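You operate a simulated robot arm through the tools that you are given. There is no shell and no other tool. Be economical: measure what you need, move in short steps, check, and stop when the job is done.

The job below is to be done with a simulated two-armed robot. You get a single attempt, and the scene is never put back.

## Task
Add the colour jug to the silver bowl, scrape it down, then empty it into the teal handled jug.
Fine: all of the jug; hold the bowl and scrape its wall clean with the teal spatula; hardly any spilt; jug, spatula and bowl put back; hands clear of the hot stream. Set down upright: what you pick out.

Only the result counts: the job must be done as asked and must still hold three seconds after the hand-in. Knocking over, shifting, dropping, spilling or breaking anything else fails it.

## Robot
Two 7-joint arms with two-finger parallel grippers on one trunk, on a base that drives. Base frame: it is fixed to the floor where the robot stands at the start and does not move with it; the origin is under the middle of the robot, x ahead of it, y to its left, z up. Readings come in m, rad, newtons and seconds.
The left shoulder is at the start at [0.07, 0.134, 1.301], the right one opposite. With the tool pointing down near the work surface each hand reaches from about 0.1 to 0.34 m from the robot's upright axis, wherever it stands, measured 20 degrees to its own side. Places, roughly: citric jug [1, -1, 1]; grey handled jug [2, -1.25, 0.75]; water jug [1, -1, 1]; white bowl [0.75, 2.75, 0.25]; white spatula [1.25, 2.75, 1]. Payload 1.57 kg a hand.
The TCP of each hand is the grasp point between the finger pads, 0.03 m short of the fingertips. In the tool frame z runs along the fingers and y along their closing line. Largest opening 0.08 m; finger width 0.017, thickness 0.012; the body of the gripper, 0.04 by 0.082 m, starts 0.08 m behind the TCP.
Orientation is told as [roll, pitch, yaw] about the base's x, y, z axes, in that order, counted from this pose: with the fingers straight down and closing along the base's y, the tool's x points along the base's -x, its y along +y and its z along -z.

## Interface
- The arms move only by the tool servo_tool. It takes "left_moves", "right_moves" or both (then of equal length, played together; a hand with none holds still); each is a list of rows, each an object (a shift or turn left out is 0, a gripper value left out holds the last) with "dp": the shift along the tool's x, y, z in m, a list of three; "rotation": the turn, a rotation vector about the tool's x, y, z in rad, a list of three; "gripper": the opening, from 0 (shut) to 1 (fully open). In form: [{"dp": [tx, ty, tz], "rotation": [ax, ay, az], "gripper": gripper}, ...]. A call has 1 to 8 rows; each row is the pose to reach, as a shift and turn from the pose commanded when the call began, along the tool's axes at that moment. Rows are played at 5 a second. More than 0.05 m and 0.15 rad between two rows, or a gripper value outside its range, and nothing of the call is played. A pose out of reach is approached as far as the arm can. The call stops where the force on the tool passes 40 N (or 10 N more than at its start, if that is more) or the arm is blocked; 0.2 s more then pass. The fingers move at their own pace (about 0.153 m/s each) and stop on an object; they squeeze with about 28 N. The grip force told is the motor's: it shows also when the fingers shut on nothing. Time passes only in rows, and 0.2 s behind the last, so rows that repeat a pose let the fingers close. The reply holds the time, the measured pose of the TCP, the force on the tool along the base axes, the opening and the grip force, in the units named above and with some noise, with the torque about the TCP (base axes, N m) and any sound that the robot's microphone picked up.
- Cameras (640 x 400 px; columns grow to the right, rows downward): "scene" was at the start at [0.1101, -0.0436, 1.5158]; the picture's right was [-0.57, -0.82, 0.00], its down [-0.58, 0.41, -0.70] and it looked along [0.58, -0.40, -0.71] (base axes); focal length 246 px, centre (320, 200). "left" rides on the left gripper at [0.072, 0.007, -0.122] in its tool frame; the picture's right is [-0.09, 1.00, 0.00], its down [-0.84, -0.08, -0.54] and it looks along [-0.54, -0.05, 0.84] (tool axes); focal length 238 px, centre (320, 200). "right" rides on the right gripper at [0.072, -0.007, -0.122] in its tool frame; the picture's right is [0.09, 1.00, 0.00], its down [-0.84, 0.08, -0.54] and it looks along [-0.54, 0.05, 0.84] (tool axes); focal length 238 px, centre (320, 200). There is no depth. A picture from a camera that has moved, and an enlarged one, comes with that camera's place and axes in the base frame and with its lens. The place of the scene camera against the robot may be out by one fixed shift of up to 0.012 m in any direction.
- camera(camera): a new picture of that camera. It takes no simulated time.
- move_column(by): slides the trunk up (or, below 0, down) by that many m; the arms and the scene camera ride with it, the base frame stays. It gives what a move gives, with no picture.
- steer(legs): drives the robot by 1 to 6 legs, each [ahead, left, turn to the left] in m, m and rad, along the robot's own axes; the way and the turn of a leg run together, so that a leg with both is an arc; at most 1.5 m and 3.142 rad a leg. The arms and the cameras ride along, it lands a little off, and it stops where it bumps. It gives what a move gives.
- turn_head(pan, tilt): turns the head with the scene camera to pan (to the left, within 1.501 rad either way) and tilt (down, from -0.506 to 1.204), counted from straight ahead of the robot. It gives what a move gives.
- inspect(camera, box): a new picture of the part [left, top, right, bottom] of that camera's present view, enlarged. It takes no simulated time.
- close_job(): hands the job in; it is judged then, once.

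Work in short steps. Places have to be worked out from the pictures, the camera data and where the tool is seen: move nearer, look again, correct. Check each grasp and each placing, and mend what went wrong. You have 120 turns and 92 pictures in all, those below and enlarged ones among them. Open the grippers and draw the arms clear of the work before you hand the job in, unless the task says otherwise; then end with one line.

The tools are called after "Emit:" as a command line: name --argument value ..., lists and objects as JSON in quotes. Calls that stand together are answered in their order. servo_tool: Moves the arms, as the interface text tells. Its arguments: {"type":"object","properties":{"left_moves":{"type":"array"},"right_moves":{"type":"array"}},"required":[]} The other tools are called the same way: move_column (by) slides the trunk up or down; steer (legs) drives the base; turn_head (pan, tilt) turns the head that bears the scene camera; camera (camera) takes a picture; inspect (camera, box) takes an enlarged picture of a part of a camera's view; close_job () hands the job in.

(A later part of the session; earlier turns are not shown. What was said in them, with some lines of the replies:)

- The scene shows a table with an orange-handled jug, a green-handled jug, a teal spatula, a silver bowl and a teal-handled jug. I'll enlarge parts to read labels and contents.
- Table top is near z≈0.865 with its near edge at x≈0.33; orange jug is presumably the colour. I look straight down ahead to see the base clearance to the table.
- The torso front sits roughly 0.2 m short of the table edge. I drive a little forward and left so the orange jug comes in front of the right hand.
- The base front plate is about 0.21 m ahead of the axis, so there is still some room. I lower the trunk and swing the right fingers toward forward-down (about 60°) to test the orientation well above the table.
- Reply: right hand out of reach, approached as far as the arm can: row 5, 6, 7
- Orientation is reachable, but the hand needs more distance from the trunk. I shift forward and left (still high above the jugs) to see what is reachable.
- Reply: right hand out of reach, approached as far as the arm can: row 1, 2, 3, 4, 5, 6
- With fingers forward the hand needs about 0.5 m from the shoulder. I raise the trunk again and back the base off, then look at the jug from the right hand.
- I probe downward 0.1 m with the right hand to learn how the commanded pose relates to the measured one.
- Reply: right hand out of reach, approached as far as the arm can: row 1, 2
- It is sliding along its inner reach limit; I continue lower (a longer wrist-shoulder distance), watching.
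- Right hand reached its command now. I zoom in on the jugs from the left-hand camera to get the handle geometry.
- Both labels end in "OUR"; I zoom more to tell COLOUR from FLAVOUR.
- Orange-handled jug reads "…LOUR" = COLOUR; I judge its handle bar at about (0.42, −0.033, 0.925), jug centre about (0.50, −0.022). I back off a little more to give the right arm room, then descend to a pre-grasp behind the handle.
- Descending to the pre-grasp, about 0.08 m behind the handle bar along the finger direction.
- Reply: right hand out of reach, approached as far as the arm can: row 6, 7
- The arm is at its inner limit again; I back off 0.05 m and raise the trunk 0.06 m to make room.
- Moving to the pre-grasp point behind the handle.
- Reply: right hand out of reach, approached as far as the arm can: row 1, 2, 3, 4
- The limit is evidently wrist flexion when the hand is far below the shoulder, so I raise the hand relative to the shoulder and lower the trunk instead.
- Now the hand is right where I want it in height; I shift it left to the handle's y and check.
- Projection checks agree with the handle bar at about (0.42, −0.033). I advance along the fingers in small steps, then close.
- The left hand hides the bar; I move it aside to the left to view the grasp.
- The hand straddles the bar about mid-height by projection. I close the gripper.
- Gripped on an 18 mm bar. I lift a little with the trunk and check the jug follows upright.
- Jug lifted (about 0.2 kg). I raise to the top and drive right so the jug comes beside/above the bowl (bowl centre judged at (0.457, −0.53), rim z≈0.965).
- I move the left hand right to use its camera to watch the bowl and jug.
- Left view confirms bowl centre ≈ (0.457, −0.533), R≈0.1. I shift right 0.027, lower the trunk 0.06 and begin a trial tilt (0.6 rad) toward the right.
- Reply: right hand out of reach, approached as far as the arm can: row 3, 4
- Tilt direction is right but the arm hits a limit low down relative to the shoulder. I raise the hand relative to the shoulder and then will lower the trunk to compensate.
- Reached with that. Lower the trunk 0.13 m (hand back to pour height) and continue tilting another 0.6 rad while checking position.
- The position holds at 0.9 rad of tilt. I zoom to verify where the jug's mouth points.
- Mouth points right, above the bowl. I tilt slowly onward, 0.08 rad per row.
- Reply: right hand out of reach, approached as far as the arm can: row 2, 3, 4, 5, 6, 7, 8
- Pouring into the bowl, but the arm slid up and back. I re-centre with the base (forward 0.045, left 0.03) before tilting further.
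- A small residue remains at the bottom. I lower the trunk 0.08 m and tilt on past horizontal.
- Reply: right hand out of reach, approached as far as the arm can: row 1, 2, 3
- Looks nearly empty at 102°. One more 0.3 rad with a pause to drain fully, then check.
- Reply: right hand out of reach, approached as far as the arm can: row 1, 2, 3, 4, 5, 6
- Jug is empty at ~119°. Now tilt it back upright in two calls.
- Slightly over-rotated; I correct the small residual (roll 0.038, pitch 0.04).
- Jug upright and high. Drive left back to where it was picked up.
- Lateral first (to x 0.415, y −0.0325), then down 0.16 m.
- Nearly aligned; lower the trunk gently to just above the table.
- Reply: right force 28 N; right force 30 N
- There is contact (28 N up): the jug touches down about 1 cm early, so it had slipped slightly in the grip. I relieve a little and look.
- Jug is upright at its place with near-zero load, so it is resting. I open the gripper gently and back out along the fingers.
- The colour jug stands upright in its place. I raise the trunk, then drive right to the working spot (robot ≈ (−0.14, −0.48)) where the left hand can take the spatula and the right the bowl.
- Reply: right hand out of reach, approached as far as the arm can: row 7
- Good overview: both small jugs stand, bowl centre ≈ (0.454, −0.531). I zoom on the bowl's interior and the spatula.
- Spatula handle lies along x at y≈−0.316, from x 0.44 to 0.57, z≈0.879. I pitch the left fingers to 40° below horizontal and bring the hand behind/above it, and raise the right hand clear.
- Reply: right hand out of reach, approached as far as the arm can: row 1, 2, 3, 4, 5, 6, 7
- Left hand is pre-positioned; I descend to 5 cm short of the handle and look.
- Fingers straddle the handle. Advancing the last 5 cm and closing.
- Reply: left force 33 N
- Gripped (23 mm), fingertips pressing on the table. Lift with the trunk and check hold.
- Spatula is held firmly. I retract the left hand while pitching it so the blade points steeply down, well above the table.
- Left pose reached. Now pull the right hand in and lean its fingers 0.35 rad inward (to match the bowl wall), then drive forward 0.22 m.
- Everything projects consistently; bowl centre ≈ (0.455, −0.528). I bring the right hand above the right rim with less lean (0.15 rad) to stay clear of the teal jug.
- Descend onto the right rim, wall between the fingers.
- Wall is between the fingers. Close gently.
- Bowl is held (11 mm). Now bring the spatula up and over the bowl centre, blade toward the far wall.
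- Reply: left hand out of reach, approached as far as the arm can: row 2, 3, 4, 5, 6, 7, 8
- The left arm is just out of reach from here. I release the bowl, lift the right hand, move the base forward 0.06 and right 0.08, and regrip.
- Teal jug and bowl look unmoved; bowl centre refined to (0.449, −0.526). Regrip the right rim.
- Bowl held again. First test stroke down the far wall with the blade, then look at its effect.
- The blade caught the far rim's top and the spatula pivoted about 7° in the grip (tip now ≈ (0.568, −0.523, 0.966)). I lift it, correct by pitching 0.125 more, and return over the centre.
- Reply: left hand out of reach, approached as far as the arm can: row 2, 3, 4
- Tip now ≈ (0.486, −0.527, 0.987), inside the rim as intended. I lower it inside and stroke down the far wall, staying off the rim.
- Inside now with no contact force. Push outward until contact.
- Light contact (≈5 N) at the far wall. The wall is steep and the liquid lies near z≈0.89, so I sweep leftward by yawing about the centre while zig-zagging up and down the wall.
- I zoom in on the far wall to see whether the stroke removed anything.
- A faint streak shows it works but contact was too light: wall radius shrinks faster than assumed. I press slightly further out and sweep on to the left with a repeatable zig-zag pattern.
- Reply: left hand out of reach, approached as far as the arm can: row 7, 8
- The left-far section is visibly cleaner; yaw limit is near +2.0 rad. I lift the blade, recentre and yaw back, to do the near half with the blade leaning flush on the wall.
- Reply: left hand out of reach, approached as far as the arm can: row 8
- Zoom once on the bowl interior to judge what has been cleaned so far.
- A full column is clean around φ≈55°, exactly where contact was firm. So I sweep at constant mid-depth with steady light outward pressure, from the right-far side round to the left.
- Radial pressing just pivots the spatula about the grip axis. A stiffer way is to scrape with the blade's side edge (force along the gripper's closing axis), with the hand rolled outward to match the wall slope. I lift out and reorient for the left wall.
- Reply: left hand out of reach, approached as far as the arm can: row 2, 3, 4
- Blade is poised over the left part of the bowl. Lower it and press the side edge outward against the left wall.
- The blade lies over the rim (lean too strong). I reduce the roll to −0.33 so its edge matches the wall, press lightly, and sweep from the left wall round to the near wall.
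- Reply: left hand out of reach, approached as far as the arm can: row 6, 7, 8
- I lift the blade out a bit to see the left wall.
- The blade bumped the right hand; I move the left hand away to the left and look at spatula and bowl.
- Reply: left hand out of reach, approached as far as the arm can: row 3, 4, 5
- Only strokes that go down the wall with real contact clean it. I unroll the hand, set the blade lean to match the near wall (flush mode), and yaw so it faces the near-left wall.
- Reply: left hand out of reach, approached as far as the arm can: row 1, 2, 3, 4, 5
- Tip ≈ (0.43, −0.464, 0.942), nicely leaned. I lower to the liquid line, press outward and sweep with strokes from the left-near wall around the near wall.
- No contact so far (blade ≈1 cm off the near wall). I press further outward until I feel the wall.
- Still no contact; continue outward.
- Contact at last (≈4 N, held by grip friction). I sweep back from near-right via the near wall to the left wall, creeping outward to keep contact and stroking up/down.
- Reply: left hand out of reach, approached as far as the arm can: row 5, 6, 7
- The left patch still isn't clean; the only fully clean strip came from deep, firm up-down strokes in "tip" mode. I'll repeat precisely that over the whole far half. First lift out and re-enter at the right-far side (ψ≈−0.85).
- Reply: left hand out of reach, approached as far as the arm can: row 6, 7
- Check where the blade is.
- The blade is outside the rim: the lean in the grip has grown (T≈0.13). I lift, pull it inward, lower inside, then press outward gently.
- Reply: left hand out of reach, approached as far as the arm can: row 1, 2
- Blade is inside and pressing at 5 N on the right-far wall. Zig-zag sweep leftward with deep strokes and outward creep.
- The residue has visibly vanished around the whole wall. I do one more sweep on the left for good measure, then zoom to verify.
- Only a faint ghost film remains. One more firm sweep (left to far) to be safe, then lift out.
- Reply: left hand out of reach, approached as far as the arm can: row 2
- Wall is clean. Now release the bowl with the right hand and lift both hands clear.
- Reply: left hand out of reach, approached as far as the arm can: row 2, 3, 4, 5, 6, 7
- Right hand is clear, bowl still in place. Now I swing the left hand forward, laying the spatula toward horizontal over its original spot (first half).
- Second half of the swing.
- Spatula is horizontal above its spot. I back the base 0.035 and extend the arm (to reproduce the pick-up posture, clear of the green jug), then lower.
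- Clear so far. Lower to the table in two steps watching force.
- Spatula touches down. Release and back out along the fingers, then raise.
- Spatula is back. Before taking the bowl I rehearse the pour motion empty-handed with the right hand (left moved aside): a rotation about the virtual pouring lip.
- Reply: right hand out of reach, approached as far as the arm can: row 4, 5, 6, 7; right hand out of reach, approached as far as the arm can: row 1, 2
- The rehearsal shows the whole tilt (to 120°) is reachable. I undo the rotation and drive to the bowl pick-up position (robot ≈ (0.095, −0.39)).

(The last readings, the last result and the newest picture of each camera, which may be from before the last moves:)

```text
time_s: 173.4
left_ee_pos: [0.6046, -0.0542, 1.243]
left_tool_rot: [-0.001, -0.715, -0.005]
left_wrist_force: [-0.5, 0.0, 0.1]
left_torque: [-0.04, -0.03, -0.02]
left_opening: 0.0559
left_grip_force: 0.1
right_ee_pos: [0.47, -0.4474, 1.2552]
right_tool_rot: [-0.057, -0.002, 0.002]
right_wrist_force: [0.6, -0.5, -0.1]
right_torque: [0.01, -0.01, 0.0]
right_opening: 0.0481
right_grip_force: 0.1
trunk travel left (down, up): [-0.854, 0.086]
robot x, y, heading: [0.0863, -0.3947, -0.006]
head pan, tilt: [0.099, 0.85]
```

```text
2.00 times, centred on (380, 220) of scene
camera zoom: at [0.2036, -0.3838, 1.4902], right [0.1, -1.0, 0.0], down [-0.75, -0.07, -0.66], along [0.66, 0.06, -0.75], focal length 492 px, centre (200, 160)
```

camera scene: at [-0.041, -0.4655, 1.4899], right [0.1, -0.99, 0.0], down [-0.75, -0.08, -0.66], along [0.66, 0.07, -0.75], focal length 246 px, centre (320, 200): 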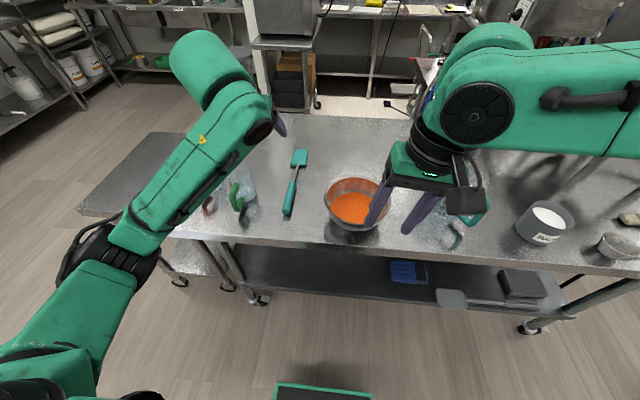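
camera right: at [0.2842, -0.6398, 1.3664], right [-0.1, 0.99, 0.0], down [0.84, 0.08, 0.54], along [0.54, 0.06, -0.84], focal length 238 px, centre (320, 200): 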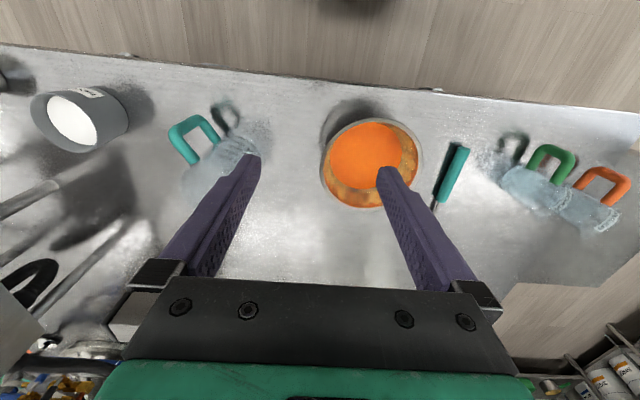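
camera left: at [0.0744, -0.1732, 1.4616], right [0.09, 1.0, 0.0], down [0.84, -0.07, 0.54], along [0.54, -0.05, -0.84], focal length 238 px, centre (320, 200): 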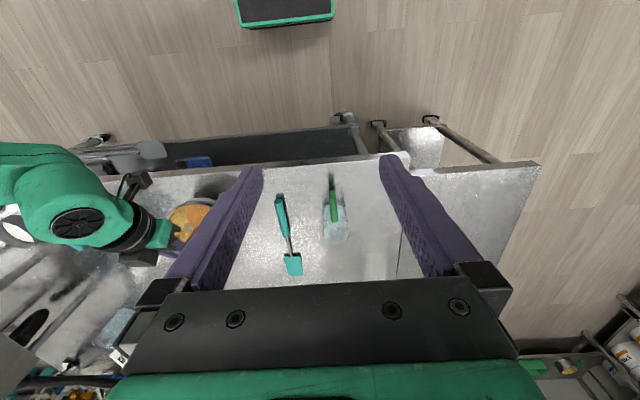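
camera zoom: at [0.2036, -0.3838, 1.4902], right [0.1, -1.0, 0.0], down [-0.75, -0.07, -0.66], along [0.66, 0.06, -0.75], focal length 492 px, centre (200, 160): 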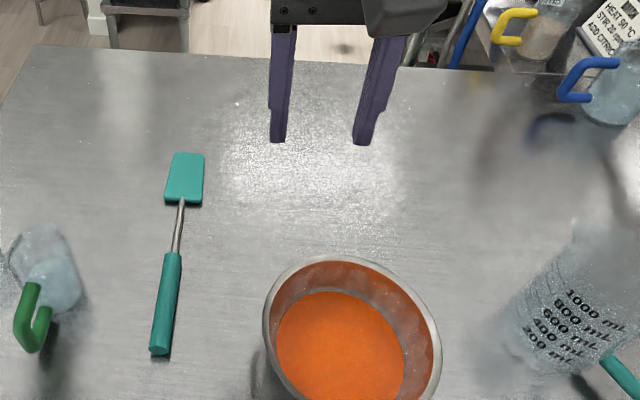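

Spatula lies well in place. Lower the trunk 0.1 and bring the right hand just above the bowl's left rim.

Emit:
move_column --by -0.1

Emit:
servo_tool --right_moves '[{"dp": [0.008, 0.005, 0.0385]}, {"dp": [0.016, 0.0096, 0.077]}, {"dp": [0.022, 0.0144, 0.1155]}, {"dp": [0.027, 0.0192, 0.145]}, {"dp": [0.027, 0.0192, 0.145]}]'

Emit:
inspect --camera "scene" --box '[280, 180, 460, 320]'

```text
time_s: 174.8
left_ee_pos: [0.6079, -0.0546, 1.1424]
left_tool_rot: [0.001, -0.714, -0.003]
left_wrist_force: [0.1, 0.2, 0.8]
left_torque: [-0.03, 0.01, -0.01]
left_opening: 0.0559
left_grip_force: 0.1
right_ee_pos: [0.472, -0.4474, 1.1538]
right_tool_rot: [-0.058, 0.0, 0.0]
right_wrist_force: [-1.0, -0.3, 0.0]
right_torque: [0.0, 0.0, 0.02]
right_opening: 0.0476
right_grip_force: 0.1
trunk travel left (down, up): [-0.754, 0.186]
robot x, y, heading: [0.0894, -0.393, -0.004]
head pan, tilt: [0.099, 0.85]
```

```text
time_s: 175.9
left_ee_pos: [0.606, -0.0545, 1.1426]
left_tool_rot: [-0.004, -0.713, -0.002]
left_wrist_force: [0.2, 0.4, -0.2]
left_torque: [-0.01, -0.02, -0.01]
left_opening: 0.0559
left_grip_force: 0.1
right_ee_pos: [0.447, -0.437, 1.0083]
right_tool_rot: [-0.058, -0.001, 0.0]
right_wrist_force: [-0.6, 0.0, 0.1]
right_torque: [-0.02, -0.01, 0.0]
right_opening: 0.0483
right_grip_force: 0.0
trunk travel left (down, up): [-0.754, 0.186]
robot x, y, heading: [0.0857, -0.3944, -0.0]
head pan, tilt: [0.099, 0.85]
```

```text
2.86 times, centred on (370, 250) of scene
camera zoom: at [0.2064, -0.3841, 1.3899], right [0.1, -1.0, 0.0], down [-0.75, -0.07, -0.66], along [0.66, 0.07, -0.75], focal length 703 px, centre (177, 57)
```

zoom: 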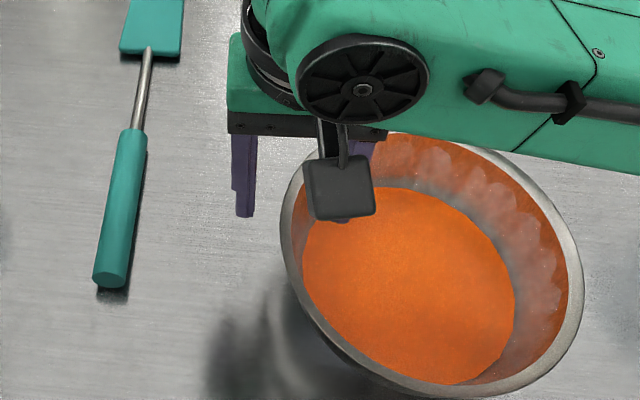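

Rim lies midway between the fingers. Lower to z≈0.95 and close.

Emit:
servo_tool --right_moves '[{"dp": [0.001, 0.001, 0.02]}, {"dp": [0.001, 0.002, 0.04]}, {"dp": [0.001, 0.0033, 0.058]}, {"dp": [0.001, 0.0033, 0.058], "gripper": 0.35}, {"dp": [0.001, 0.0033, 0.058], "gripper": 0.15}, {"dp": [0.001, 0.0033, 0.058], "gripper": 0.0}, {"dp": [0.001, 0.0033, 0.058], "gripper": 0.0}]'

Emit:
move_column --by 0.03

Emit:
inspect --camera "scene" --box '[280, 180, 460, 320]'

```text
time_s: 177.6
left_ee_pos: [0.6066, -0.055, 1.1433]
left_tool_rot: [0.0, -0.715, -0.004]
left_wrist_force: [-0.2, -0.6, 0.1]
left_torque: [0.04, 0.02, 0.02]
left_opening: 0.0559
left_grip_force: 0.0
right_ee_pos: [0.4458, -0.4373, 0.9515]
right_tool_rot: [-0.057, -0.002, -0.001]
right_wrist_force: [1.3, -3.4, 8.4]
right_torque: [-1.62, -0.08, 0.22]
right_opening: 0.0176
right_grip_force: 27.8
trunk travel left (down, up): [-0.754, 0.186]
robot x, y, heading: [0.0854, -0.3942, 0.001]
head pan, tilt: [0.099, 0.85]
```

```text
time_s: 178.3
left_ee_pos: [0.6087, -0.0533, 1.1714]
left_tool_rot: [-0.001, -0.712, -0.002]
left_wrist_force: [0.9, 0.2, 0.1]
left_torque: [0.01, 0.02, -0.01]
left_opening: 0.0561
left_grip_force: 0.1
right_ee_pos: [0.4442, -0.4363, 0.9789]
right_tool_rot: [-0.055, 0.001, 0.003]
right_wrist_force: [-0.1, 0.6, -6.3]
right_torque: [0.46, -0.11, -0.03]
right_opening: 0.0078
right_grip_force: 26.8
trunk travel left (down, up): [-0.784, 0.156]
robot x, y, heading: [0.0825, -0.3952, 0.001]
head pan, tilt: [0.099, 0.85]
```

```text
2.86 times, centred on (370, 250) of scene
camera zoom: at [0.2079, -0.3842, 1.4196], right [0.1, -1.0, 0.0], down [-0.75, -0.07, -0.66], along [0.66, 0.07, -0.75], focal length 703 px, centre (177, 57)
```

zoom: 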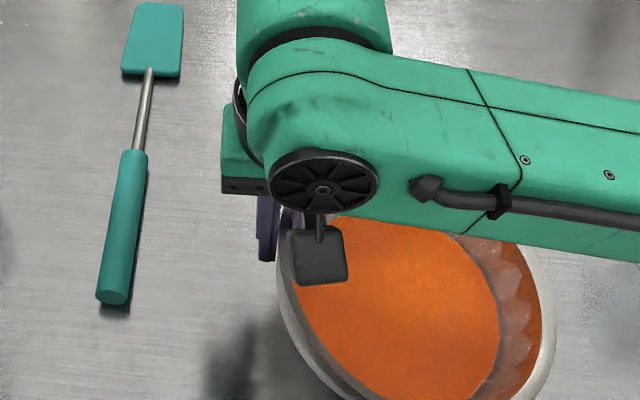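

The bowl is lifted (6.3 N) and has aligned with the fingers, so it is tipped ~18° toward the pour side, still below spill angle. I raise it and level it a bit by rotating the hand back.

Emit:
servo_tool --right_moves '[{"dp": [0, -0.015, -0.005], "rotation": [0.06, 0, 0]}, {"dp": [0, -0.03, -0.01], "rotation": [0.12, 0, 0]}, {"dp": [0, -0.045, -0.02], "rotation": [0.18, 0, 0]}, {"dp": [0, -0.06, -0.03], "rotation": [0.22, 0, 0]}, {"dp": [0, -0.06, -0.03], "rotation": [0.22, 0, 0]}]'

Emit:
move_column --by 0.15

Emit:
turn_head --pan -0.5 --tilt 0.6

Emit:
camera --camera "scene"

```text
time_s: 179.5
left_ee_pos: [0.6077, -0.0547, 1.1722]
left_tool_rot: [0.001, -0.712, -0.005]
left_wrist_force: [-0.5, 0.6, 0.1]
left_torque: [-0.01, 0.01, 0.04]
left_opening: 0.0561
left_grip_force: 0.0
right_ee_pos: [0.445, -0.4952, 1.0137]
right_tool_rot: [-0.277, -0.002, 0.003]
right_wrist_force: [0.3, 0.4, -6.5]
right_torque: [0.52, -0.09, 0.01]
right_opening: 0.0079
right_grip_force: 26.8
trunk travel left (down, up): [-0.784, 0.156]
robot x, y, heading: [0.0856, -0.3953, 0.006]
head pan, tilt: [0.099, 0.85]
```

```text
time_s: 181.2
left_ee_pos: [0.6083, -0.0553, 1.3222]
left_tool_rot: [-0.001, -0.713, -0.005]
left_wrist_force: [0.3, 0.0, -0.3]
left_torque: [-0.01, 0.0, 0.0]
left_opening: 0.056
left_grip_force: 0.1
right_ee_pos: [0.4449, -0.495, 1.1647]
right_tool_rot: [-0.278, 0.001, 0.002]
right_wrist_force: [0.0, -0.2, -5.9]
right_torque: [0.48, -0.11, 0.03]
right_opening: 0.0081
right_grip_force: 26.7
trunk travel left (down, up): [-0.934, 0.006]
robot x, y, heading: [0.0835, -0.3937, 0.0]
head pan, tilt: [0.099, 0.85]
```

```text
time_s: 182.2
left_ee_pos: [0.6088, -0.055, 1.3223]
left_tool_rot: [0.0, -0.714, -0.004]
left_wrist_force: [0.4, 0.0, 0.4]
left_torque: [0.01, 0.0, -0.05]
left_opening: 0.0562
left_grip_force: 0.0
right_ee_pos: [0.4444, -0.4949, 1.1644]
right_tool_rot: [-0.278, 0.001, 0.001]
right_wrist_force: [0.8, -0.3, -6.9]
right_torque: [0.54, -0.11, 0.02]
right_opening: 0.0081
right_grip_force: 27.1
trunk travel left (down, up): [-0.934, 0.006]
robot x, y, heading: [0.082, -0.395, 0.001]
head pan, tilt: [-0.499, 0.6]
```

```text
5 pictures are left
camera scene: at [0.2072, -0.4346, 1.5907], right [-0.48, -0.88, 0.0], down [-0.5, 0.27, -0.82], along [0.72, -0.39, -0.57], focal length 246 px, centre (320, 200)
```

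scene: 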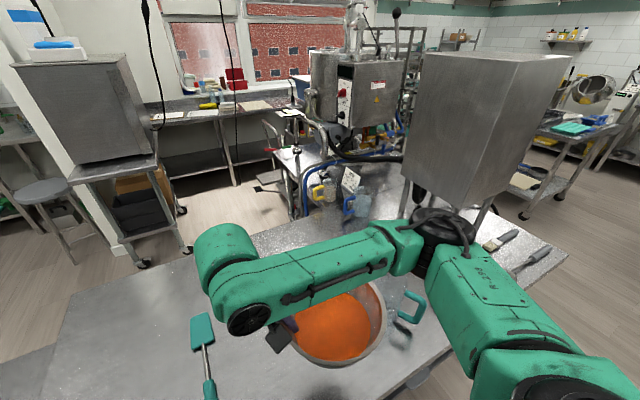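

Bowl is about level and secure. I raise it a bit more, shift forward and drive right so its lip comes over the teal jug (jug centre ≈ (0.485, −0.777), top ≈1.075).

Emit:
servo_tool --right_moves '[{"dp": [-0.007, -0.005, -0.018]}, {"dp": [-0.014, -0.01, -0.036]}, {"dp": [-0.02, -0.0151, -0.0529]}, {"dp": [-0.02, -0.0151, -0.0529]}]'

Emit:
steer --legs '[[0.02, 0.0, 0.0], [0.0, -0.08, 0.0], [0.0, -0.078, 0.0]]'

Emit:
servo_tool --right_moves '[{"dp": [0, 0, 0]}, {"dp": [0, 0, 0]}]'

Emit:
camera --camera "scene"

```text
time_s: 183.2
left_ee_pos: [0.6077, -0.0558, 1.3226]
left_tool_rot: [0.001, -0.711, -0.004]
left_wrist_force: [0.8, -0.2, -0.9]
left_torque: [0.0, -0.01, 0.0]
left_opening: 0.0563
left_grip_force: 0.2
right_ee_pos: [0.4667, -0.4961, 1.2189]
right_tool_rot: [-0.276, 0.0, 0.002]
right_wrist_force: [-0.1, -0.3, -6.7]
right_torque: [0.53, -0.09, 0.0]
right_opening: 0.0079
right_grip_force: 27.0
trunk travel left (down, up): [-0.934, 0.006]
robot x, y, heading: [0.0869, -0.3959, 0.002]
head pan, tilt: [-0.499, 0.6]
```

```text
time_s: 185.3
left_ee_pos: [0.6262, -0.1987, 1.319]
left_tool_rot: [-0.015, -0.713, 0.008]
left_wrist_force: [-0.2, 1.8, 1.3]
left_torque: [-0.08, 0.05, -0.07]
left_opening: 0.0558
left_grip_force: 0.1
right_ee_pos: [0.485, -0.6398, 1.22]
right_tool_rot: [-0.289, 0.0, 0.003]
right_wrist_force: [-0.2, 1.8, -5.3]
right_torque: [0.44, -0.11, 0.01]
right_opening: 0.0081
right_grip_force: 27.0
trunk travel left (down, up): [-0.934, 0.006]
robot x, y, heading: [0.1014, -0.5518, -0.001]
head pan, tilt: [-0.499, 0.6]
```

```text
time_s: 185.9
left_ee_pos: [0.6278, -0.2057, 1.3203]
left_tool_rot: [-0.007, -0.712, 0.003]
left_wrist_force: [0.8, 0.7, 0.0]
left_torque: [-0.01, -0.02, -0.04]
left_opening: 0.0558
left_grip_force: 0.1
right_ee_pos: [0.4862, -0.6474, 1.219]
right_tool_rot: [-0.282, 0.0, 0.003]
right_wrist_force: [1.3, -0.1, -7.0]
right_torque: [0.48, -0.11, -0.03]
right_opening: 0.0079
right_grip_force: 26.5
trunk travel left (down, up): [-0.934, 0.006]
robot x, y, heading: [0.1067, -0.5567, 0.001]
head pan, tilt: [-0.499, 0.6]
```

```text
4 pictures are left
camera scene: at [0.2275, -0.5858, 1.5909], right [-0.48, -0.88, 0.0], down [-0.5, 0.27, -0.83], along [0.72, -0.4, -0.56], focal length 246 px, centre (320, 200)
```

scene: 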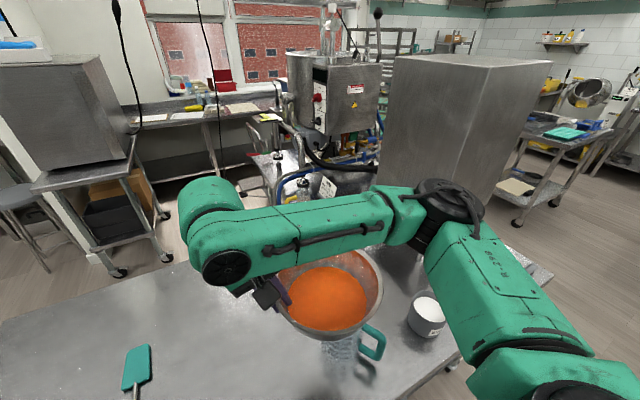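

Jug sits just below; the bowl is still level with nothing spilt. Tilt 0.3 rad about the lip (still below pouring) while shifting the hand left so later tilting stays in reach.

Emit:
servo_tool --right_moves '[{"dp": [0, 0.0187, -0.0242], "rotation": [-0.1, 0, 0]}, {"dp": [0, 0.0358, -0.0476], "rotation": [-0.2, 0, 0]}, {"dp": [0, 0.0513, -0.0703], "rotation": [-0.3, 0, 0]}, {"dp": [0, 0.0513, -0.0703], "rotation": [-0.3, 0, 0]}]'

Emit:
move_column --by -0.045

```text
time_s: 186.9
left_ee_pos: [0.6287, -0.2141, 1.3222]
left_tool_rot: [0.001, -0.712, -0.004]
left_wrist_force: [0.0, 0.2, 0.9]
left_torque: [0.0, 0.02, 0.0]
left_opening: 0.0558
left_grip_force: 0.1
right_ee_pos: [0.4867, -0.5857, 1.2719]
right_tool_rot: [0.026, 0.001, 0.004]
right_wrist_force: [0.2, 0.1, -4.9]
right_torque: [0.49, -0.08, 0.01]
right_opening: 0.008
right_grip_force: 26.6
trunk travel left (down, up): [-0.934, 0.006]
robot x, y, heading: [0.1045, -0.551, -0.002]
head pan, tilt: [-0.499, 0.6]
```

```text
time_s: 187.8
left_ee_pos: [0.627, -0.2121, 1.2762]
left_tool_rot: [-0.001, -0.715, -0.002]
left_wrist_force: [-0.1, -0.1, -0.5]
left_torque: [0.0, -0.01, -0.01]
left_opening: 0.0559
left_grip_force: 0.0
right_ee_pos: [0.4858, -0.5847, 1.2271]
right_tool_rot: [0.023, 0.001, 0.003]
right_wrist_force: [-0.1, 0.3, -5.9]
right_torque: [0.45, -0.14, -0.02]
right_opening: 0.0078
right_grip_force: 26.5
trunk travel left (down, up): [-0.889, 0.051]
robot x, y, heading: [0.1073, -0.5521, -0.001]
head pan, tilt: [-0.499, 0.6]
```

Positions are right (lip ≈ (0.486, −0.759, 1.18)). Begin pouring slowly, then check the stream.

Emit:
servo_tool --right_moves '[{"dp": [0, -0.0041, -0.0139], "rotation": [-0.08, 0, 0]}, {"dp": [0, -0.0092, -0.0273], "rotation": [-0.16, 0, 0]}, {"dp": [0, -0.0155, -0.0403], "rotation": [-0.24, 0, 0]}, {"dp": [0, -0.0227, -0.0529], "rotation": [-0.32, 0, 0]}]'

Emit:
inspect --camera "scene" --box '[220, 190, 460, 390]'

```text
time_s: 188.8
left_ee_pos: [0.6265, -0.2134, 1.2775]
left_tool_rot: [-0.001, -0.714, -0.002]
left_wrist_force: [0.0, -0.2, 0.6]
left_torque: [0.01, 0.02, 0.01]
left_opening: 0.0558
left_grip_force: 0.1
right_ee_pos: [0.4862, -0.6083, 1.2791]
right_tool_rot: [0.345, -0.001, 0.003]
right_wrist_force: [0.5, 0.8, -5.8]
right_torque: [0.34, -0.09, 0.03]
right_opening: 0.0077
right_grip_force: 26.7
trunk travel left (down, up): [-0.889, 0.051]
robot x, y, heading: [0.1083, -0.5534, -0.002]
head pan, tilt: [-0.499, 0.6]
```

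```text
2.00 times, centred on (340, 290) of scene
camera zoom: at [0.2271, -0.5941, 1.5457], right [-0.48, -0.88, 0.0], down [-0.5, 0.27, -0.82], along [0.72, -0.39, -0.57], focal length 492 px, centre (280, 20)
```

zoom: 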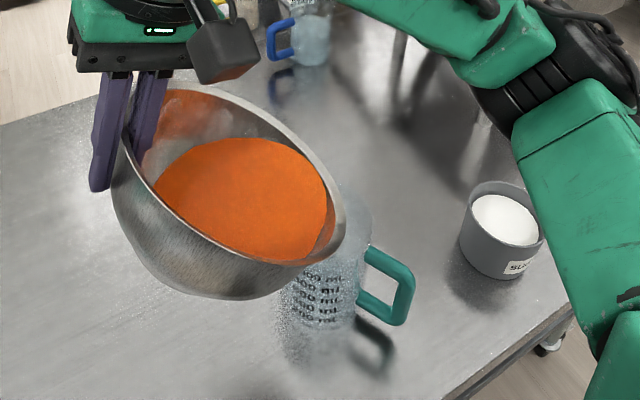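

The bowl is gripped slightly off-centre, so its low lip sits about 5 cm nearer to me (x≈0.43) than the jug centre; nothing poured yet. I shift the bowl forward before going on.

Emit:
servo_tool --right_moves '[{"dp": [-0.015, 0, 0]}, {"dp": [-0.03, 0, 0]}, {"dp": [-0.045, 0, 0]}, {"dp": [-0.045, 0, 0]}]'

Emit:
inspect --camera "scene" --box '[280, 220, 430, 390]'

```text
time_s: 189.8
left_ee_pos: [0.6273, -0.2115, 1.2769]
left_tool_rot: [-0.001, -0.712, -0.002]
left_wrist_force: [0.6, -0.3, -0.1]
left_torque: [-0.02, 0.04, 0.01]
left_opening: 0.056
left_grip_force: 0.0
right_ee_pos: [0.5315, -0.6076, 1.278]
right_tool_rot: [0.344, -0.001, 0.003]
right_wrist_force: [-0.4, -0.5, -6.5]
right_torque: [0.35, -0.1, -0.01]
right_opening: 0.0077
right_grip_force: 26.9
trunk travel left (down, up): [-0.889, 0.051]
robot x, y, heading: [0.106, -0.553, -0.005]
head pan, tilt: [-0.499, 0.6]
```

```text
2.35 times, centred on (355, 305) of scene
camera zoom: at [0.2273, -0.5926, 1.5457], right [-0.48, -0.88, 0.0], down [-0.5, 0.27, -0.82], along [0.72, -0.39, -0.57], focal length 579 px, centre (238, -47)
```

zoom: 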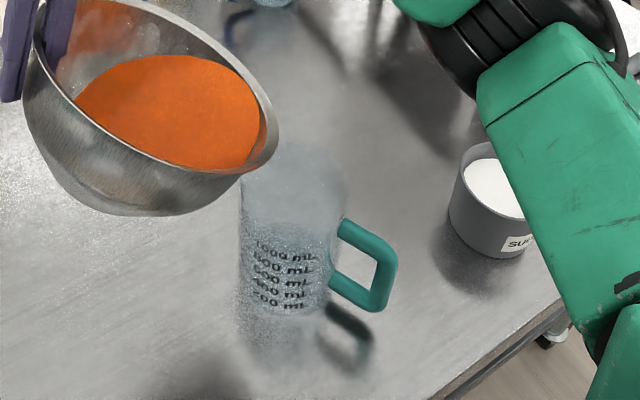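

Now the jug is clearly visible: its mouth centre ≈ (0.489, −0.793); lip ≈ (0.477, −0.751). I move the base right 0.05 and the hand by (+0.01, +0.022) so the lip is over the mouth, then pour slowly.

Emit:
steer --legs '[[0.0, -0.05, 0.0]]'

Emit:
servo_tool --right_moves '[{"dp": [-0.005, 0.0104, 0.0037]}, {"dp": [-0.01, 0.0207, 0.0074]}, {"dp": [-0.01, 0.0207, 0.0074]}]'

Emit:
servo_tool --right_moves '[{"dp": [0, -0.0058, -0.0139], "rotation": [-0.08, 0, 0]}, {"dp": [0, -0.0127, -0.0272], "rotation": [-0.16, 0, 0]}, {"dp": [0, -0.0206, -0.0399], "rotation": [-0.24, 0, 0]}, {"dp": [0, -0.0293, -0.0521], "rotation": [-0.32, 0, 0]}]'

Emit:
inspect --camera "scene" --box '[260, 220, 430, 390]'

```text
time_s: 190.8
left_ee_pos: [0.6271, -0.252, 1.2736]
left_tool_rot: [-0.011, -0.713, 0.006]
left_wrist_force: [0.0, 1.5, -0.4]
left_torque: [-0.03, 0.0, -0.06]
left_opening: 0.0557
left_grip_force: 0.1
right_ee_pos: [0.5319, -0.6466, 1.2797]
right_tool_rot: [0.336, 0.0, 0.004]
right_wrist_force: [-0.1, 1.0, -6.4]
right_torque: [0.29, -0.11, -0.04]
right_opening: 0.0078
right_grip_force: 26.9
trunk travel left (down, up): [-0.889, 0.051]
robot x, y, heading: [0.1064, -0.6014, -0.0]
head pan, tilt: [-0.499, 0.6]
```

```text
time_s: 191.6
left_ee_pos: [0.6274, -0.2607, 1.2758]
left_tool_rot: [0.0, -0.712, 0.0]
left_wrist_force: [-0.7, -0.2, -0.5]
left_torque: [0.03, -0.01, 0.01]
left_opening: 0.056
left_grip_force: 0.0
right_ee_pos: [0.5412, -0.6347, 1.279]
right_tool_rot: [0.344, 0.0, 0.004]
right_wrist_force: [0.5, -0.1, -6.7]
right_torque: [0.32, -0.11, -0.01]
right_opening: 0.008
right_grip_force: 27.0
trunk travel left (down, up): [-0.889, 0.051]
robot x, y, heading: [0.1037, -0.6056, -0.001]
head pan, tilt: [-0.499, 0.6]
```

```text
time_s: 192.6
left_ee_pos: [0.6279, -0.2609, 1.2773]
left_tool_rot: [0.0, -0.712, 0.0]
left_wrist_force: [0.3, -0.5, 0.6]
left_torque: [0.0, 0.03, -0.03]
left_opening: 0.0561
left_grip_force: 0.0
right_ee_pos: [0.5413, -0.6809, 1.3178]
right_tool_rot: [0.665, -0.001, 0.007]
right_wrist_force: [-0.4, -1.1, -3.4]
right_torque: [0.13, -0.07, -0.01]
right_opening: 0.0079
right_grip_force: 26.9
trunk travel left (down, up): [-0.889, 0.051]
robot x, y, heading: [0.1074, -0.6057, -0.003]
head pan, tilt: [-0.499, 0.6]
```

```text
2.35 times, centred on (345, 305) of scene
camera zoom: at [0.227, -0.6435, 1.5457], right [-0.48, -0.88, 0.0], down [-0.5, 0.27, -0.82], along [0.72, -0.39, -0.57], focal length 579 px, centre (261, -47)
```

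zoom: 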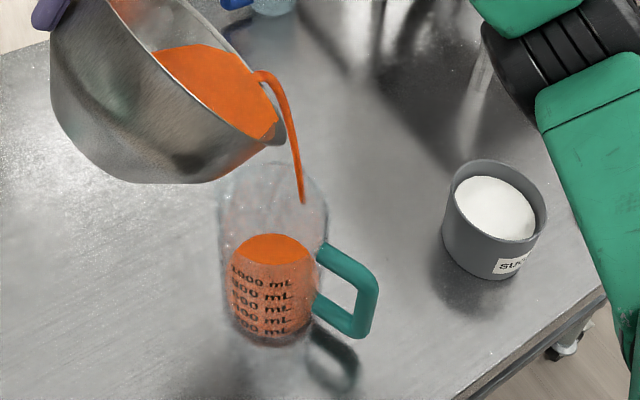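

The stream lands inside the jug. I trim the bowl 12 mm back toward the mouth centre and keep tilting, then hold past 100° to drain.

Emit:
servo_tool --right_moves '[{"dp": [0.012, 0.0036, -0.0065], "rotation": [-0.08, 0, 0]}, {"dp": [0.012, -0.0033, -0.0198], "rotation": [-0.16, 0, 0]}, {"dp": [0.012, -0.0112, -0.0325], "rotation": [-0.24, 0, 0]}, {"dp": [0.012, -0.0199, -0.0447], "rotation": [-0.32, 0, 0]}, {"dp": [0.012, -0.0298, -0.056], "rotation": [-0.4, 0, 0]}, {"dp": [0.012, -0.0405, -0.0666], "rotation": [-0.48, 0, 0]}, {"dp": [0.012, -0.052, -0.0762], "rotation": [-0.56, 0, 0]}, {"dp": [0.012, -0.0642, -0.0848], "rotation": [-0.64, 0, 0]}]'

Emit:
servo_tool --right_moves '[{"dp": [0, -0.0058, -0.0139], "rotation": [-0.08, 0, 0]}, {"dp": [0, -0.0127, -0.0272], "rotation": [-0.16, 0, 0]}, {"dp": [0, -0.0206, -0.0399], "rotation": [-0.24, 0, 0]}, {"dp": [0, -0.0293, -0.0521], "rotation": [-0.32, 0, 0]}, {"dp": [0, -0.0392, -0.0634], "rotation": [-0.4, 0, 0]}, {"dp": [0, -0.0392, -0.0634], "rotation": [-0.4, 0, 0]}, {"dp": [0, -0.0392, -0.0634], "rotation": [-0.4, 0, 0]}, {"dp": [0, -0.0392, -0.0634], "rotation": [-0.4, 0, 0]}]'

```text
time_s: 194.4
left_ee_pos: [0.6262, -0.2623, 1.2768]
left_tool_rot: [0.001, -0.714, 0.0]
left_wrist_force: [0.1, 0.9, -0.5]
left_torque: [-0.01, 0.01, 0.01]
left_opening: 0.0561
left_grip_force: 0.0
right_ee_pos: [0.5284, -0.7843, 1.3449]
right_tool_rot: [1.306, -0.002, 0.005]
right_wrist_force: [0.5, 0.0, -1.8]
right_torque: [0.01, -0.01, 0.02]
right_opening: 0.0077
right_grip_force: 27.3
trunk travel left (down, up): [-0.889, 0.051]
robot x, y, heading: [0.1043, -0.6014, -0.002]
head pan, tilt: [-0.499, 0.6]
```

```text
time_s: 196.2
left_ee_pos: [0.6268, -0.2614, 1.2767]
left_tool_rot: [-0.002, -0.714, 0.0]
left_wrist_force: [0.9, 0.1, 0.3]
left_torque: [0.01, 0.0, -0.01]
left_opening: 0.0559
left_grip_force: 0.1
right_ee_pos: [0.5301, -0.8545, 1.325]
right_tool_rot: [1.706, 0.0, 0.006]
right_wrist_force: [0.0, -0.6, -2.1]
right_torque: [-0.08, -0.03, 0.02]
right_opening: 0.0074
right_grip_force: 26.1
trunk travel left (down, up): [-0.889, 0.051]
robot x, y, heading: [0.1043, -0.6015, 0.001]
head pan, tilt: [-0.499, 0.6]
```

The wrist load fell from 6.5 N to ≈2 N: the bowl is drained. I raise, tilt it back about the lip, drive left away from the jug and finish levelling.

Emit:
move_column --by 0.045

Emit:
servo_tool --right_moves '[{"dp": [0, 0.0077, 0.027], "rotation": [0.15, 0, 0]}, {"dp": [0, 0.0113, 0.0549], "rotation": [0.3, 0, 0]}, {"dp": [0, 0.0108, 0.0831], "rotation": [0.45, 0, 0]}, {"dp": [0, 0.006, 0.1108], "rotation": [0.6, 0, 0]}, {"dp": [0, -0.0029, 0.1374], "rotation": [0.75, 0, 0]}, {"dp": [0, -0.0157, 0.1625], "rotation": [0.9, 0, 0]}, {"dp": [0, -0.032, 0.1854], "rotation": [1.05, 0, 0]}, {"dp": [0, -0.0516, 0.2054], "rotation": [1.2, 0, 0]}]'

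Emit:
steer --legs '[[0.0, 0.15, 0.0]]'

Emit:
servo_tool --right_moves '[{"dp": [0.011, -0.0061, 0.0163], "rotation": [0.131, 0, 0]}, {"dp": [0.022, -0.0154, 0.0332], "rotation": [0.262, 0, 0]}, {"dp": [0.033, -0.0278, 0.0505], "rotation": [0.393, 0, 0]}, {"dp": [0.044, -0.0435, 0.0676], "rotation": [0.524, 0, 0]}, {"dp": [0.055, -0.0623, 0.0841], "rotation": [0.655, 0, 0]}, {"dp": [0.066, -0.0842, 0.0998], "rotation": [0.786, 0, 0]}, {"dp": [0.066, -0.0842, 0.0998], "rotation": [0.786, 0, 0]}]'

```text
time_s: 197.0
left_ee_pos: [0.6277, -0.2614, 1.3242]
left_tool_rot: [-0.003, -0.712, 0.0]
left_wrist_force: [-0.8, 0.6, -0.7]
left_torque: [0.05, 0.0, -0.03]
left_opening: 0.056
left_grip_force: 0.2
right_ee_pos: [0.5297, -0.8548, 1.3693]
right_tool_rot: [1.703, 0.001, 0.005]
right_wrist_force: [0.7, -0.5, -1.8]
right_torque: [-0.11, -0.03, 0.0]
right_opening: 0.0075
right_grip_force: 26.9
trunk travel left (down, up): [-0.934, 0.006]
robot x, y, heading: [0.1039, -0.6025, 0.002]
head pan, tilt: [-0.499, 0.6]
```

```text
time_s: 198.8
left_ee_pos: [0.627, -0.2578, 1.321]
left_tool_rot: [-0.005, -0.711, 0.002]
left_wrist_force: [0.1, -0.1, -0.7]
left_torque: [-0.03, -0.03, -0.05]
left_opening: 0.0561
left_grip_force: 0.0
right_ee_pos: [0.5286, -0.6418, 1.3451]
right_tool_rot: [0.498, 0.0, 0.004]
right_wrist_force: [0.1, 0.1, -0.6]
right_torque: [0.05, -0.02, 0.0]
right_opening: 0.0076
right_grip_force: 26.6
trunk travel left (down, up): [-0.934, 0.006]
robot x, y, heading: [0.1049, -0.6054, -0.005]
head pan, tilt: [-0.499, 0.6]
```

```text
time_s: 200.2
left_ee_pos: [0.6267, -0.1131, 1.3229]
left_tool_rot: [0.004, -0.715, -0.003]
left_wrist_force: [0.0, -0.3, 0.3]
left_torque: [0.03, 0.0, 0.01]
left_opening: 0.0559
left_grip_force: 0.1
right_ee_pos: [0.5289, -0.4978, 1.3452]
right_tool_rot: [0.507, 0.0, 0.004]
right_wrist_force: [-0.6, -0.2, -1.2]
right_torque: [0.09, -0.02, -0.03]
right_opening: 0.0076
right_grip_force: 26.6
trunk travel left (down, up): [-0.934, 0.006]
robot x, y, heading: [0.102, -0.4525, 0.0]
head pan, tilt: [-0.499, 0.6]
```

```text
time_s: 201.8
left_ee_pos: [0.6267, -0.1113, 1.3223]
left_tool_rot: [-0.003, -0.714, 0.0]
left_wrist_force: [-0.3, 0.7, 0.3]
left_torque: [-0.02, 0.01, 0.0]
left_opening: 0.056
left_grip_force: 0.0
right_ee_pos: [0.4626, -0.519, 1.2167]
right_tool_rot: [-0.283, 0.0, 0.006]
right_wrist_force: [-0.2, -0.1, -2.5]
right_torque: [0.12, -0.04, -0.04]
right_opening: 0.0074
right_grip_force: 26.6
trunk travel left (down, up): [-0.934, 0.006]
robot x, y, heading: [0.1053, -0.455, -0.003]
head pan, tilt: [-0.499, 0.6]
```

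Bowl level again. Drive to line up with its original spot and lower (trunk −0.18 first).

Emit:
steer --legs '[[-0.018, 0.082, 0.0]]'

Emit:
move_column --by -0.18

Emit:
servo_tool --right_moves '[{"dp": [0, 0, 0]}, {"dp": [0, 0, 0]}]'

```text
time_s: 202.9
left_ee_pos: [0.6104, -0.0373, 1.3236]
left_tool_rot: [0.008, -0.714, -0.006]
left_wrist_force: [0.1, -0.6, -0.3]
left_torque: [0.04, 0.05, 0.02]
left_opening: 0.056
left_grip_force: 0.1
right_ee_pos: [0.4462, -0.4464, 1.2148]
right_tool_rot: [-0.275, 0.002, 0.003]
right_wrist_force: [-0.1, 0.7, -1.6]
right_torque: [0.19, 0.0, 0.02]
right_opening: 0.0076
right_grip_force: 27.1
trunk travel left (down, up): [-0.934, 0.006]
robot x, y, heading: [0.0903, -0.3719, -0.001]
head pan, tilt: [-0.499, 0.6]
```

```text
time_s: 204.9
left_ee_pos: [0.6099, -0.0287, 1.1426]
left_tool_rot: [-0.002, -0.715, -0.003]
left_wrist_force: [0.4, 0.8, 0.2]
left_torque: [-0.04, 0.01, 0.0]
left_opening: 0.056
left_grip_force: 0.0
right_ee_pos: [0.4435, -0.4374, 1.037]
right_tool_rot: [-0.283, -0.001, 0.004]
right_wrist_force: [0.3, 0.1, -2.2]
right_torque: [0.13, -0.05, 0.0]
right_opening: 0.0075
right_grip_force: 26.6
trunk travel left (down, up): [-0.754, 0.186]
robot x, y, heading: [0.0867, -0.3714, -0.004]
head pan, tilt: [-0.499, 0.6]
```

```text
time_s: 205.5
left_ee_pos: [0.6078, -0.0286, 1.1421]
left_tool_rot: [-0.001, -0.715, -0.001]
left_wrist_force: [0.2, -0.4, 0.8]
left_torque: [0.0, -0.01, 0.0]
left_opening: 0.0559
left_grip_force: 0.1
right_ee_pos: [0.445, -0.4384, 1.0376]
right_tool_rot: [-0.284, 0.0, 0.003]
right_wrist_force: [-0.6, 0.1, -2.3]
right_torque: [0.14, -0.01, 0.0]
right_opening: 0.0073
right_grip_force: 26.6
trunk travel left (down, up): [-0.754, 0.186]
robot x, y, heading: [0.0822, -0.3702, 0.001]
head pan, tilt: [-0.499, 0.6]
```

Aligned over the original spot. Lower the last centimetres with the arm.

Emit:
servo_tool --right_moves '[{"dp": [0, 0.0105, 0.036]}, {"dp": [0, 0.021, 0.072]}, {"dp": [0, 0.0229, 0.0787]}, {"dp": [0, 0.0229, 0.0787]}]'

```text
time_s: 206.5
left_ee_pos: [0.6083, -0.0294, 1.1425]
left_tool_rot: [0.001, -0.714, -0.002]
left_wrist_force: [0.1, -0.4, -0.4]
left_torque: [-0.02, 0.02, 0.02]
left_opening: 0.056
left_grip_force: 0.1
right_ee_pos: [0.4436, -0.4392, 0.9561]
right_tool_rot: [-0.283, -0.001, 0.004]
right_wrist_force: [-0.6, 0.0, -2.0]
right_torque: [0.14, -0.02, 0.01]
right_opening: 0.0078
right_grip_force: 26.9
trunk travel left (down, up): [-0.754, 0.186]
robot x, y, heading: [0.0874, -0.3674, -0.001]
head pan, tilt: [-0.499, 0.6]
```

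Still hanging (2 N). A few more millimetres.

Emit:
servo_tool --right_moves '[{"dp": [0, 0.0011, 0.0038]}, {"dp": [0, 0.0022, 0.0077]}, {"dp": [0, 0.0022, 0.0077]}]'

```text
time_s: 207.3
left_ee_pos: [0.6071, -0.0274, 1.1423]
left_tool_rot: [-0.004, -0.714, 0.0]
left_wrist_force: [0.1, 0.6, 0.1]
left_torque: [0.0, 0.0, 0.01]
left_opening: 0.0559
left_grip_force: 0.1
right_ee_pos: [0.4442, -0.4373, 0.9489]
right_tool_rot: [-0.283, -0.006, 0.004]
right_wrist_force: [3.4, 4.3, 23.1]
right_torque: [-0.56, 0.31, -0.03]
right_opening: 0.008
right_grip_force: 26.5
trunk travel left (down, up): [-0.754, 0.186]
robot x, y, heading: [0.0893, -0.3722, 0.0]
head pan, tilt: [-0.499, 0.6]
```

Bowl is down on the table. Relieve slightly, open, and withdraw upward.

Emit:
servo_tool --right_moves '[{"dp": [0, -0.001, -0.003]}, {"dp": [0, -0.001, -0.003], "gripper": 0.3}, {"dp": [0, -0.001, -0.003], "gripper": 0.55}, {"dp": [0, -0.001, -0.003], "gripper": 0.55}, {"dp": [0, -0.003, -0.035]}, {"dp": [0, -0.005, -0.075]}, {"dp": [0, -0.005, -0.12]}]'

Emit:
move_column --by 0.15

Emit:
steer --legs '[[-0.3, 0.0, 0.0]]'

Emit:
camera --camera "scene"

```text
time_s: 208.9
left_ee_pos: [0.6086, -0.0279, 1.142]
left_tool_rot: [-0.002, -0.715, -0.002]
left_wrist_force: [-0.5, -1.1, 0.1]
left_torque: [-0.01, -0.03, 0.02]
left_opening: 0.0561
left_grip_force: 0.0
right_ee_pos: [0.4422, -0.4075, 1.0655]
right_tool_rot: [-0.282, 0.001, 0.002]
right_wrist_force: [0.6, 0.8, -0.1]
right_torque: [-0.03, -0.01, 0.0]
right_opening: 0.0441
right_grip_force: 0.2
trunk travel left (down, up): [-0.754, 0.186]
robot x, y, heading: [0.0891, -0.3698, 0.001]
head pan, tilt: [-0.499, 0.6]
```

```text
time_s: 210.7
left_ee_pos: [0.6081, -0.0292, 1.2921]
left_tool_rot: [-0.001, -0.714, -0.001]
left_wrist_force: [0.8, -0.9, -0.3]
left_torque: [0.02, 0.0, -0.01]
left_opening: 0.0559
left_grip_force: 0.1
right_ee_pos: [0.4429, -0.4095, 1.2149]
right_tool_rot: [-0.284, -0.002, 0.003]
right_wrist_force: [-0.3, 0.4, 0.5]
right_torque: [0.01, 0.0, 0.0]
right_opening: 0.0442
right_grip_force: 0.0
trunk travel left (down, up): [-0.904, 0.036]
robot x, y, heading: [0.087, -0.3719, -0.0]
head pan, tilt: [-0.499, 0.6]
```

```text
time_s: 212.7
left_ee_pos: [0.3118, -0.0297, 1.2914]
left_tool_rot: [-0.001, -0.709, -0.003]
left_wrist_force: [-0.2, -0.9, 0.5]
left_torque: [-0.04, 0.04, 0.01]
left_opening: 0.0562
left_grip_force: 0.0
right_ee_pos: [0.1459, -0.4096, 1.2129]
right_tool_rot: [-0.283, 0.001, 0.004]
right_wrist_force: [-0.9, -0.1, 0.5]
right_torque: [0.05, 0.04, -0.01]
right_opening: 0.044
right_grip_force: 0.0
trunk travel left (down, up): [-0.904, 0.036]
robot x, y, heading: [-0.2121, -0.3716, 0.004]
head pan, tilt: [-0.499, 0.6]
```

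```text
0 pictures are left
camera scene: at [-0.0881, -0.4099, 1.5605], right [-0.48, -0.88, 0.0], down [-0.5, 0.27, -0.82], along [0.72, -0.39, -0.57], focal length 246 px, centre (320, 200)
```

scene: 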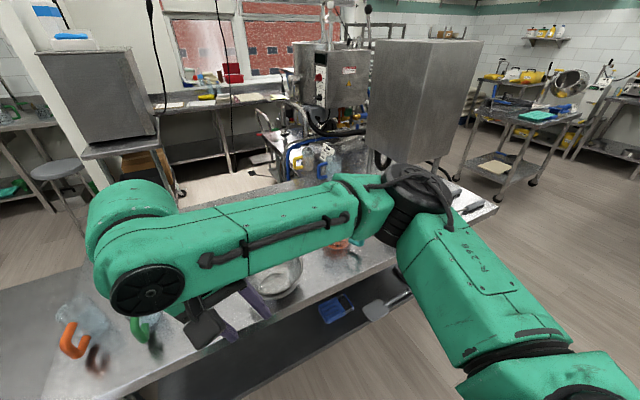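

The bowl stands upright and empty in its place, the liquid is in the teal jug, and the arms are clear. I open both grippers fully.

Emit:
servo_tool --left_moves '[{"gripper": 1.0}, {"gripper": 1.0}]' --right_moves '[{"gripper": 1.0}, {"gripper": 1.0}]'

Emit:
close_job

```text
time_s: 213.3
left_ee_pos: [0.3103, -0.029, 1.2917]
left_tool_rot: [-0.001, -0.712, -0.002]
left_wrist_force: [0.4, -0.3, 0.2]
left_torque: [-0.02, -0.01, 0.01]
left_opening: 0.0802
left_grip_force: 0.0
right_ee_pos: [0.1454, -0.4092, 1.215]
right_tool_rot: [-0.281, 0.002, 0.002]
right_wrist_force: [0.2, -0.3, -0.5]
right_torque: [0.0, 0.0, 0.0]
right_opening: 0.0799
right_grip_force: 0.0
trunk travel left (down, up): [-0.904, 0.036]
robot x, y, heading: [-0.2114, -0.3705, -0.002]
head pan, tilt: [-0.499, 0.6]
```

```text
The job is handed in.
```

I poured the colour jug into the silver bowl, scraped the wall with the teal spatula while holding the bowl (a faint film was left), and emptied the bowl into the teal-handled jug; colour jug, spatula and bowl are back upright in about their original places, and I saw no spills, though no close-up was taken after the pour.
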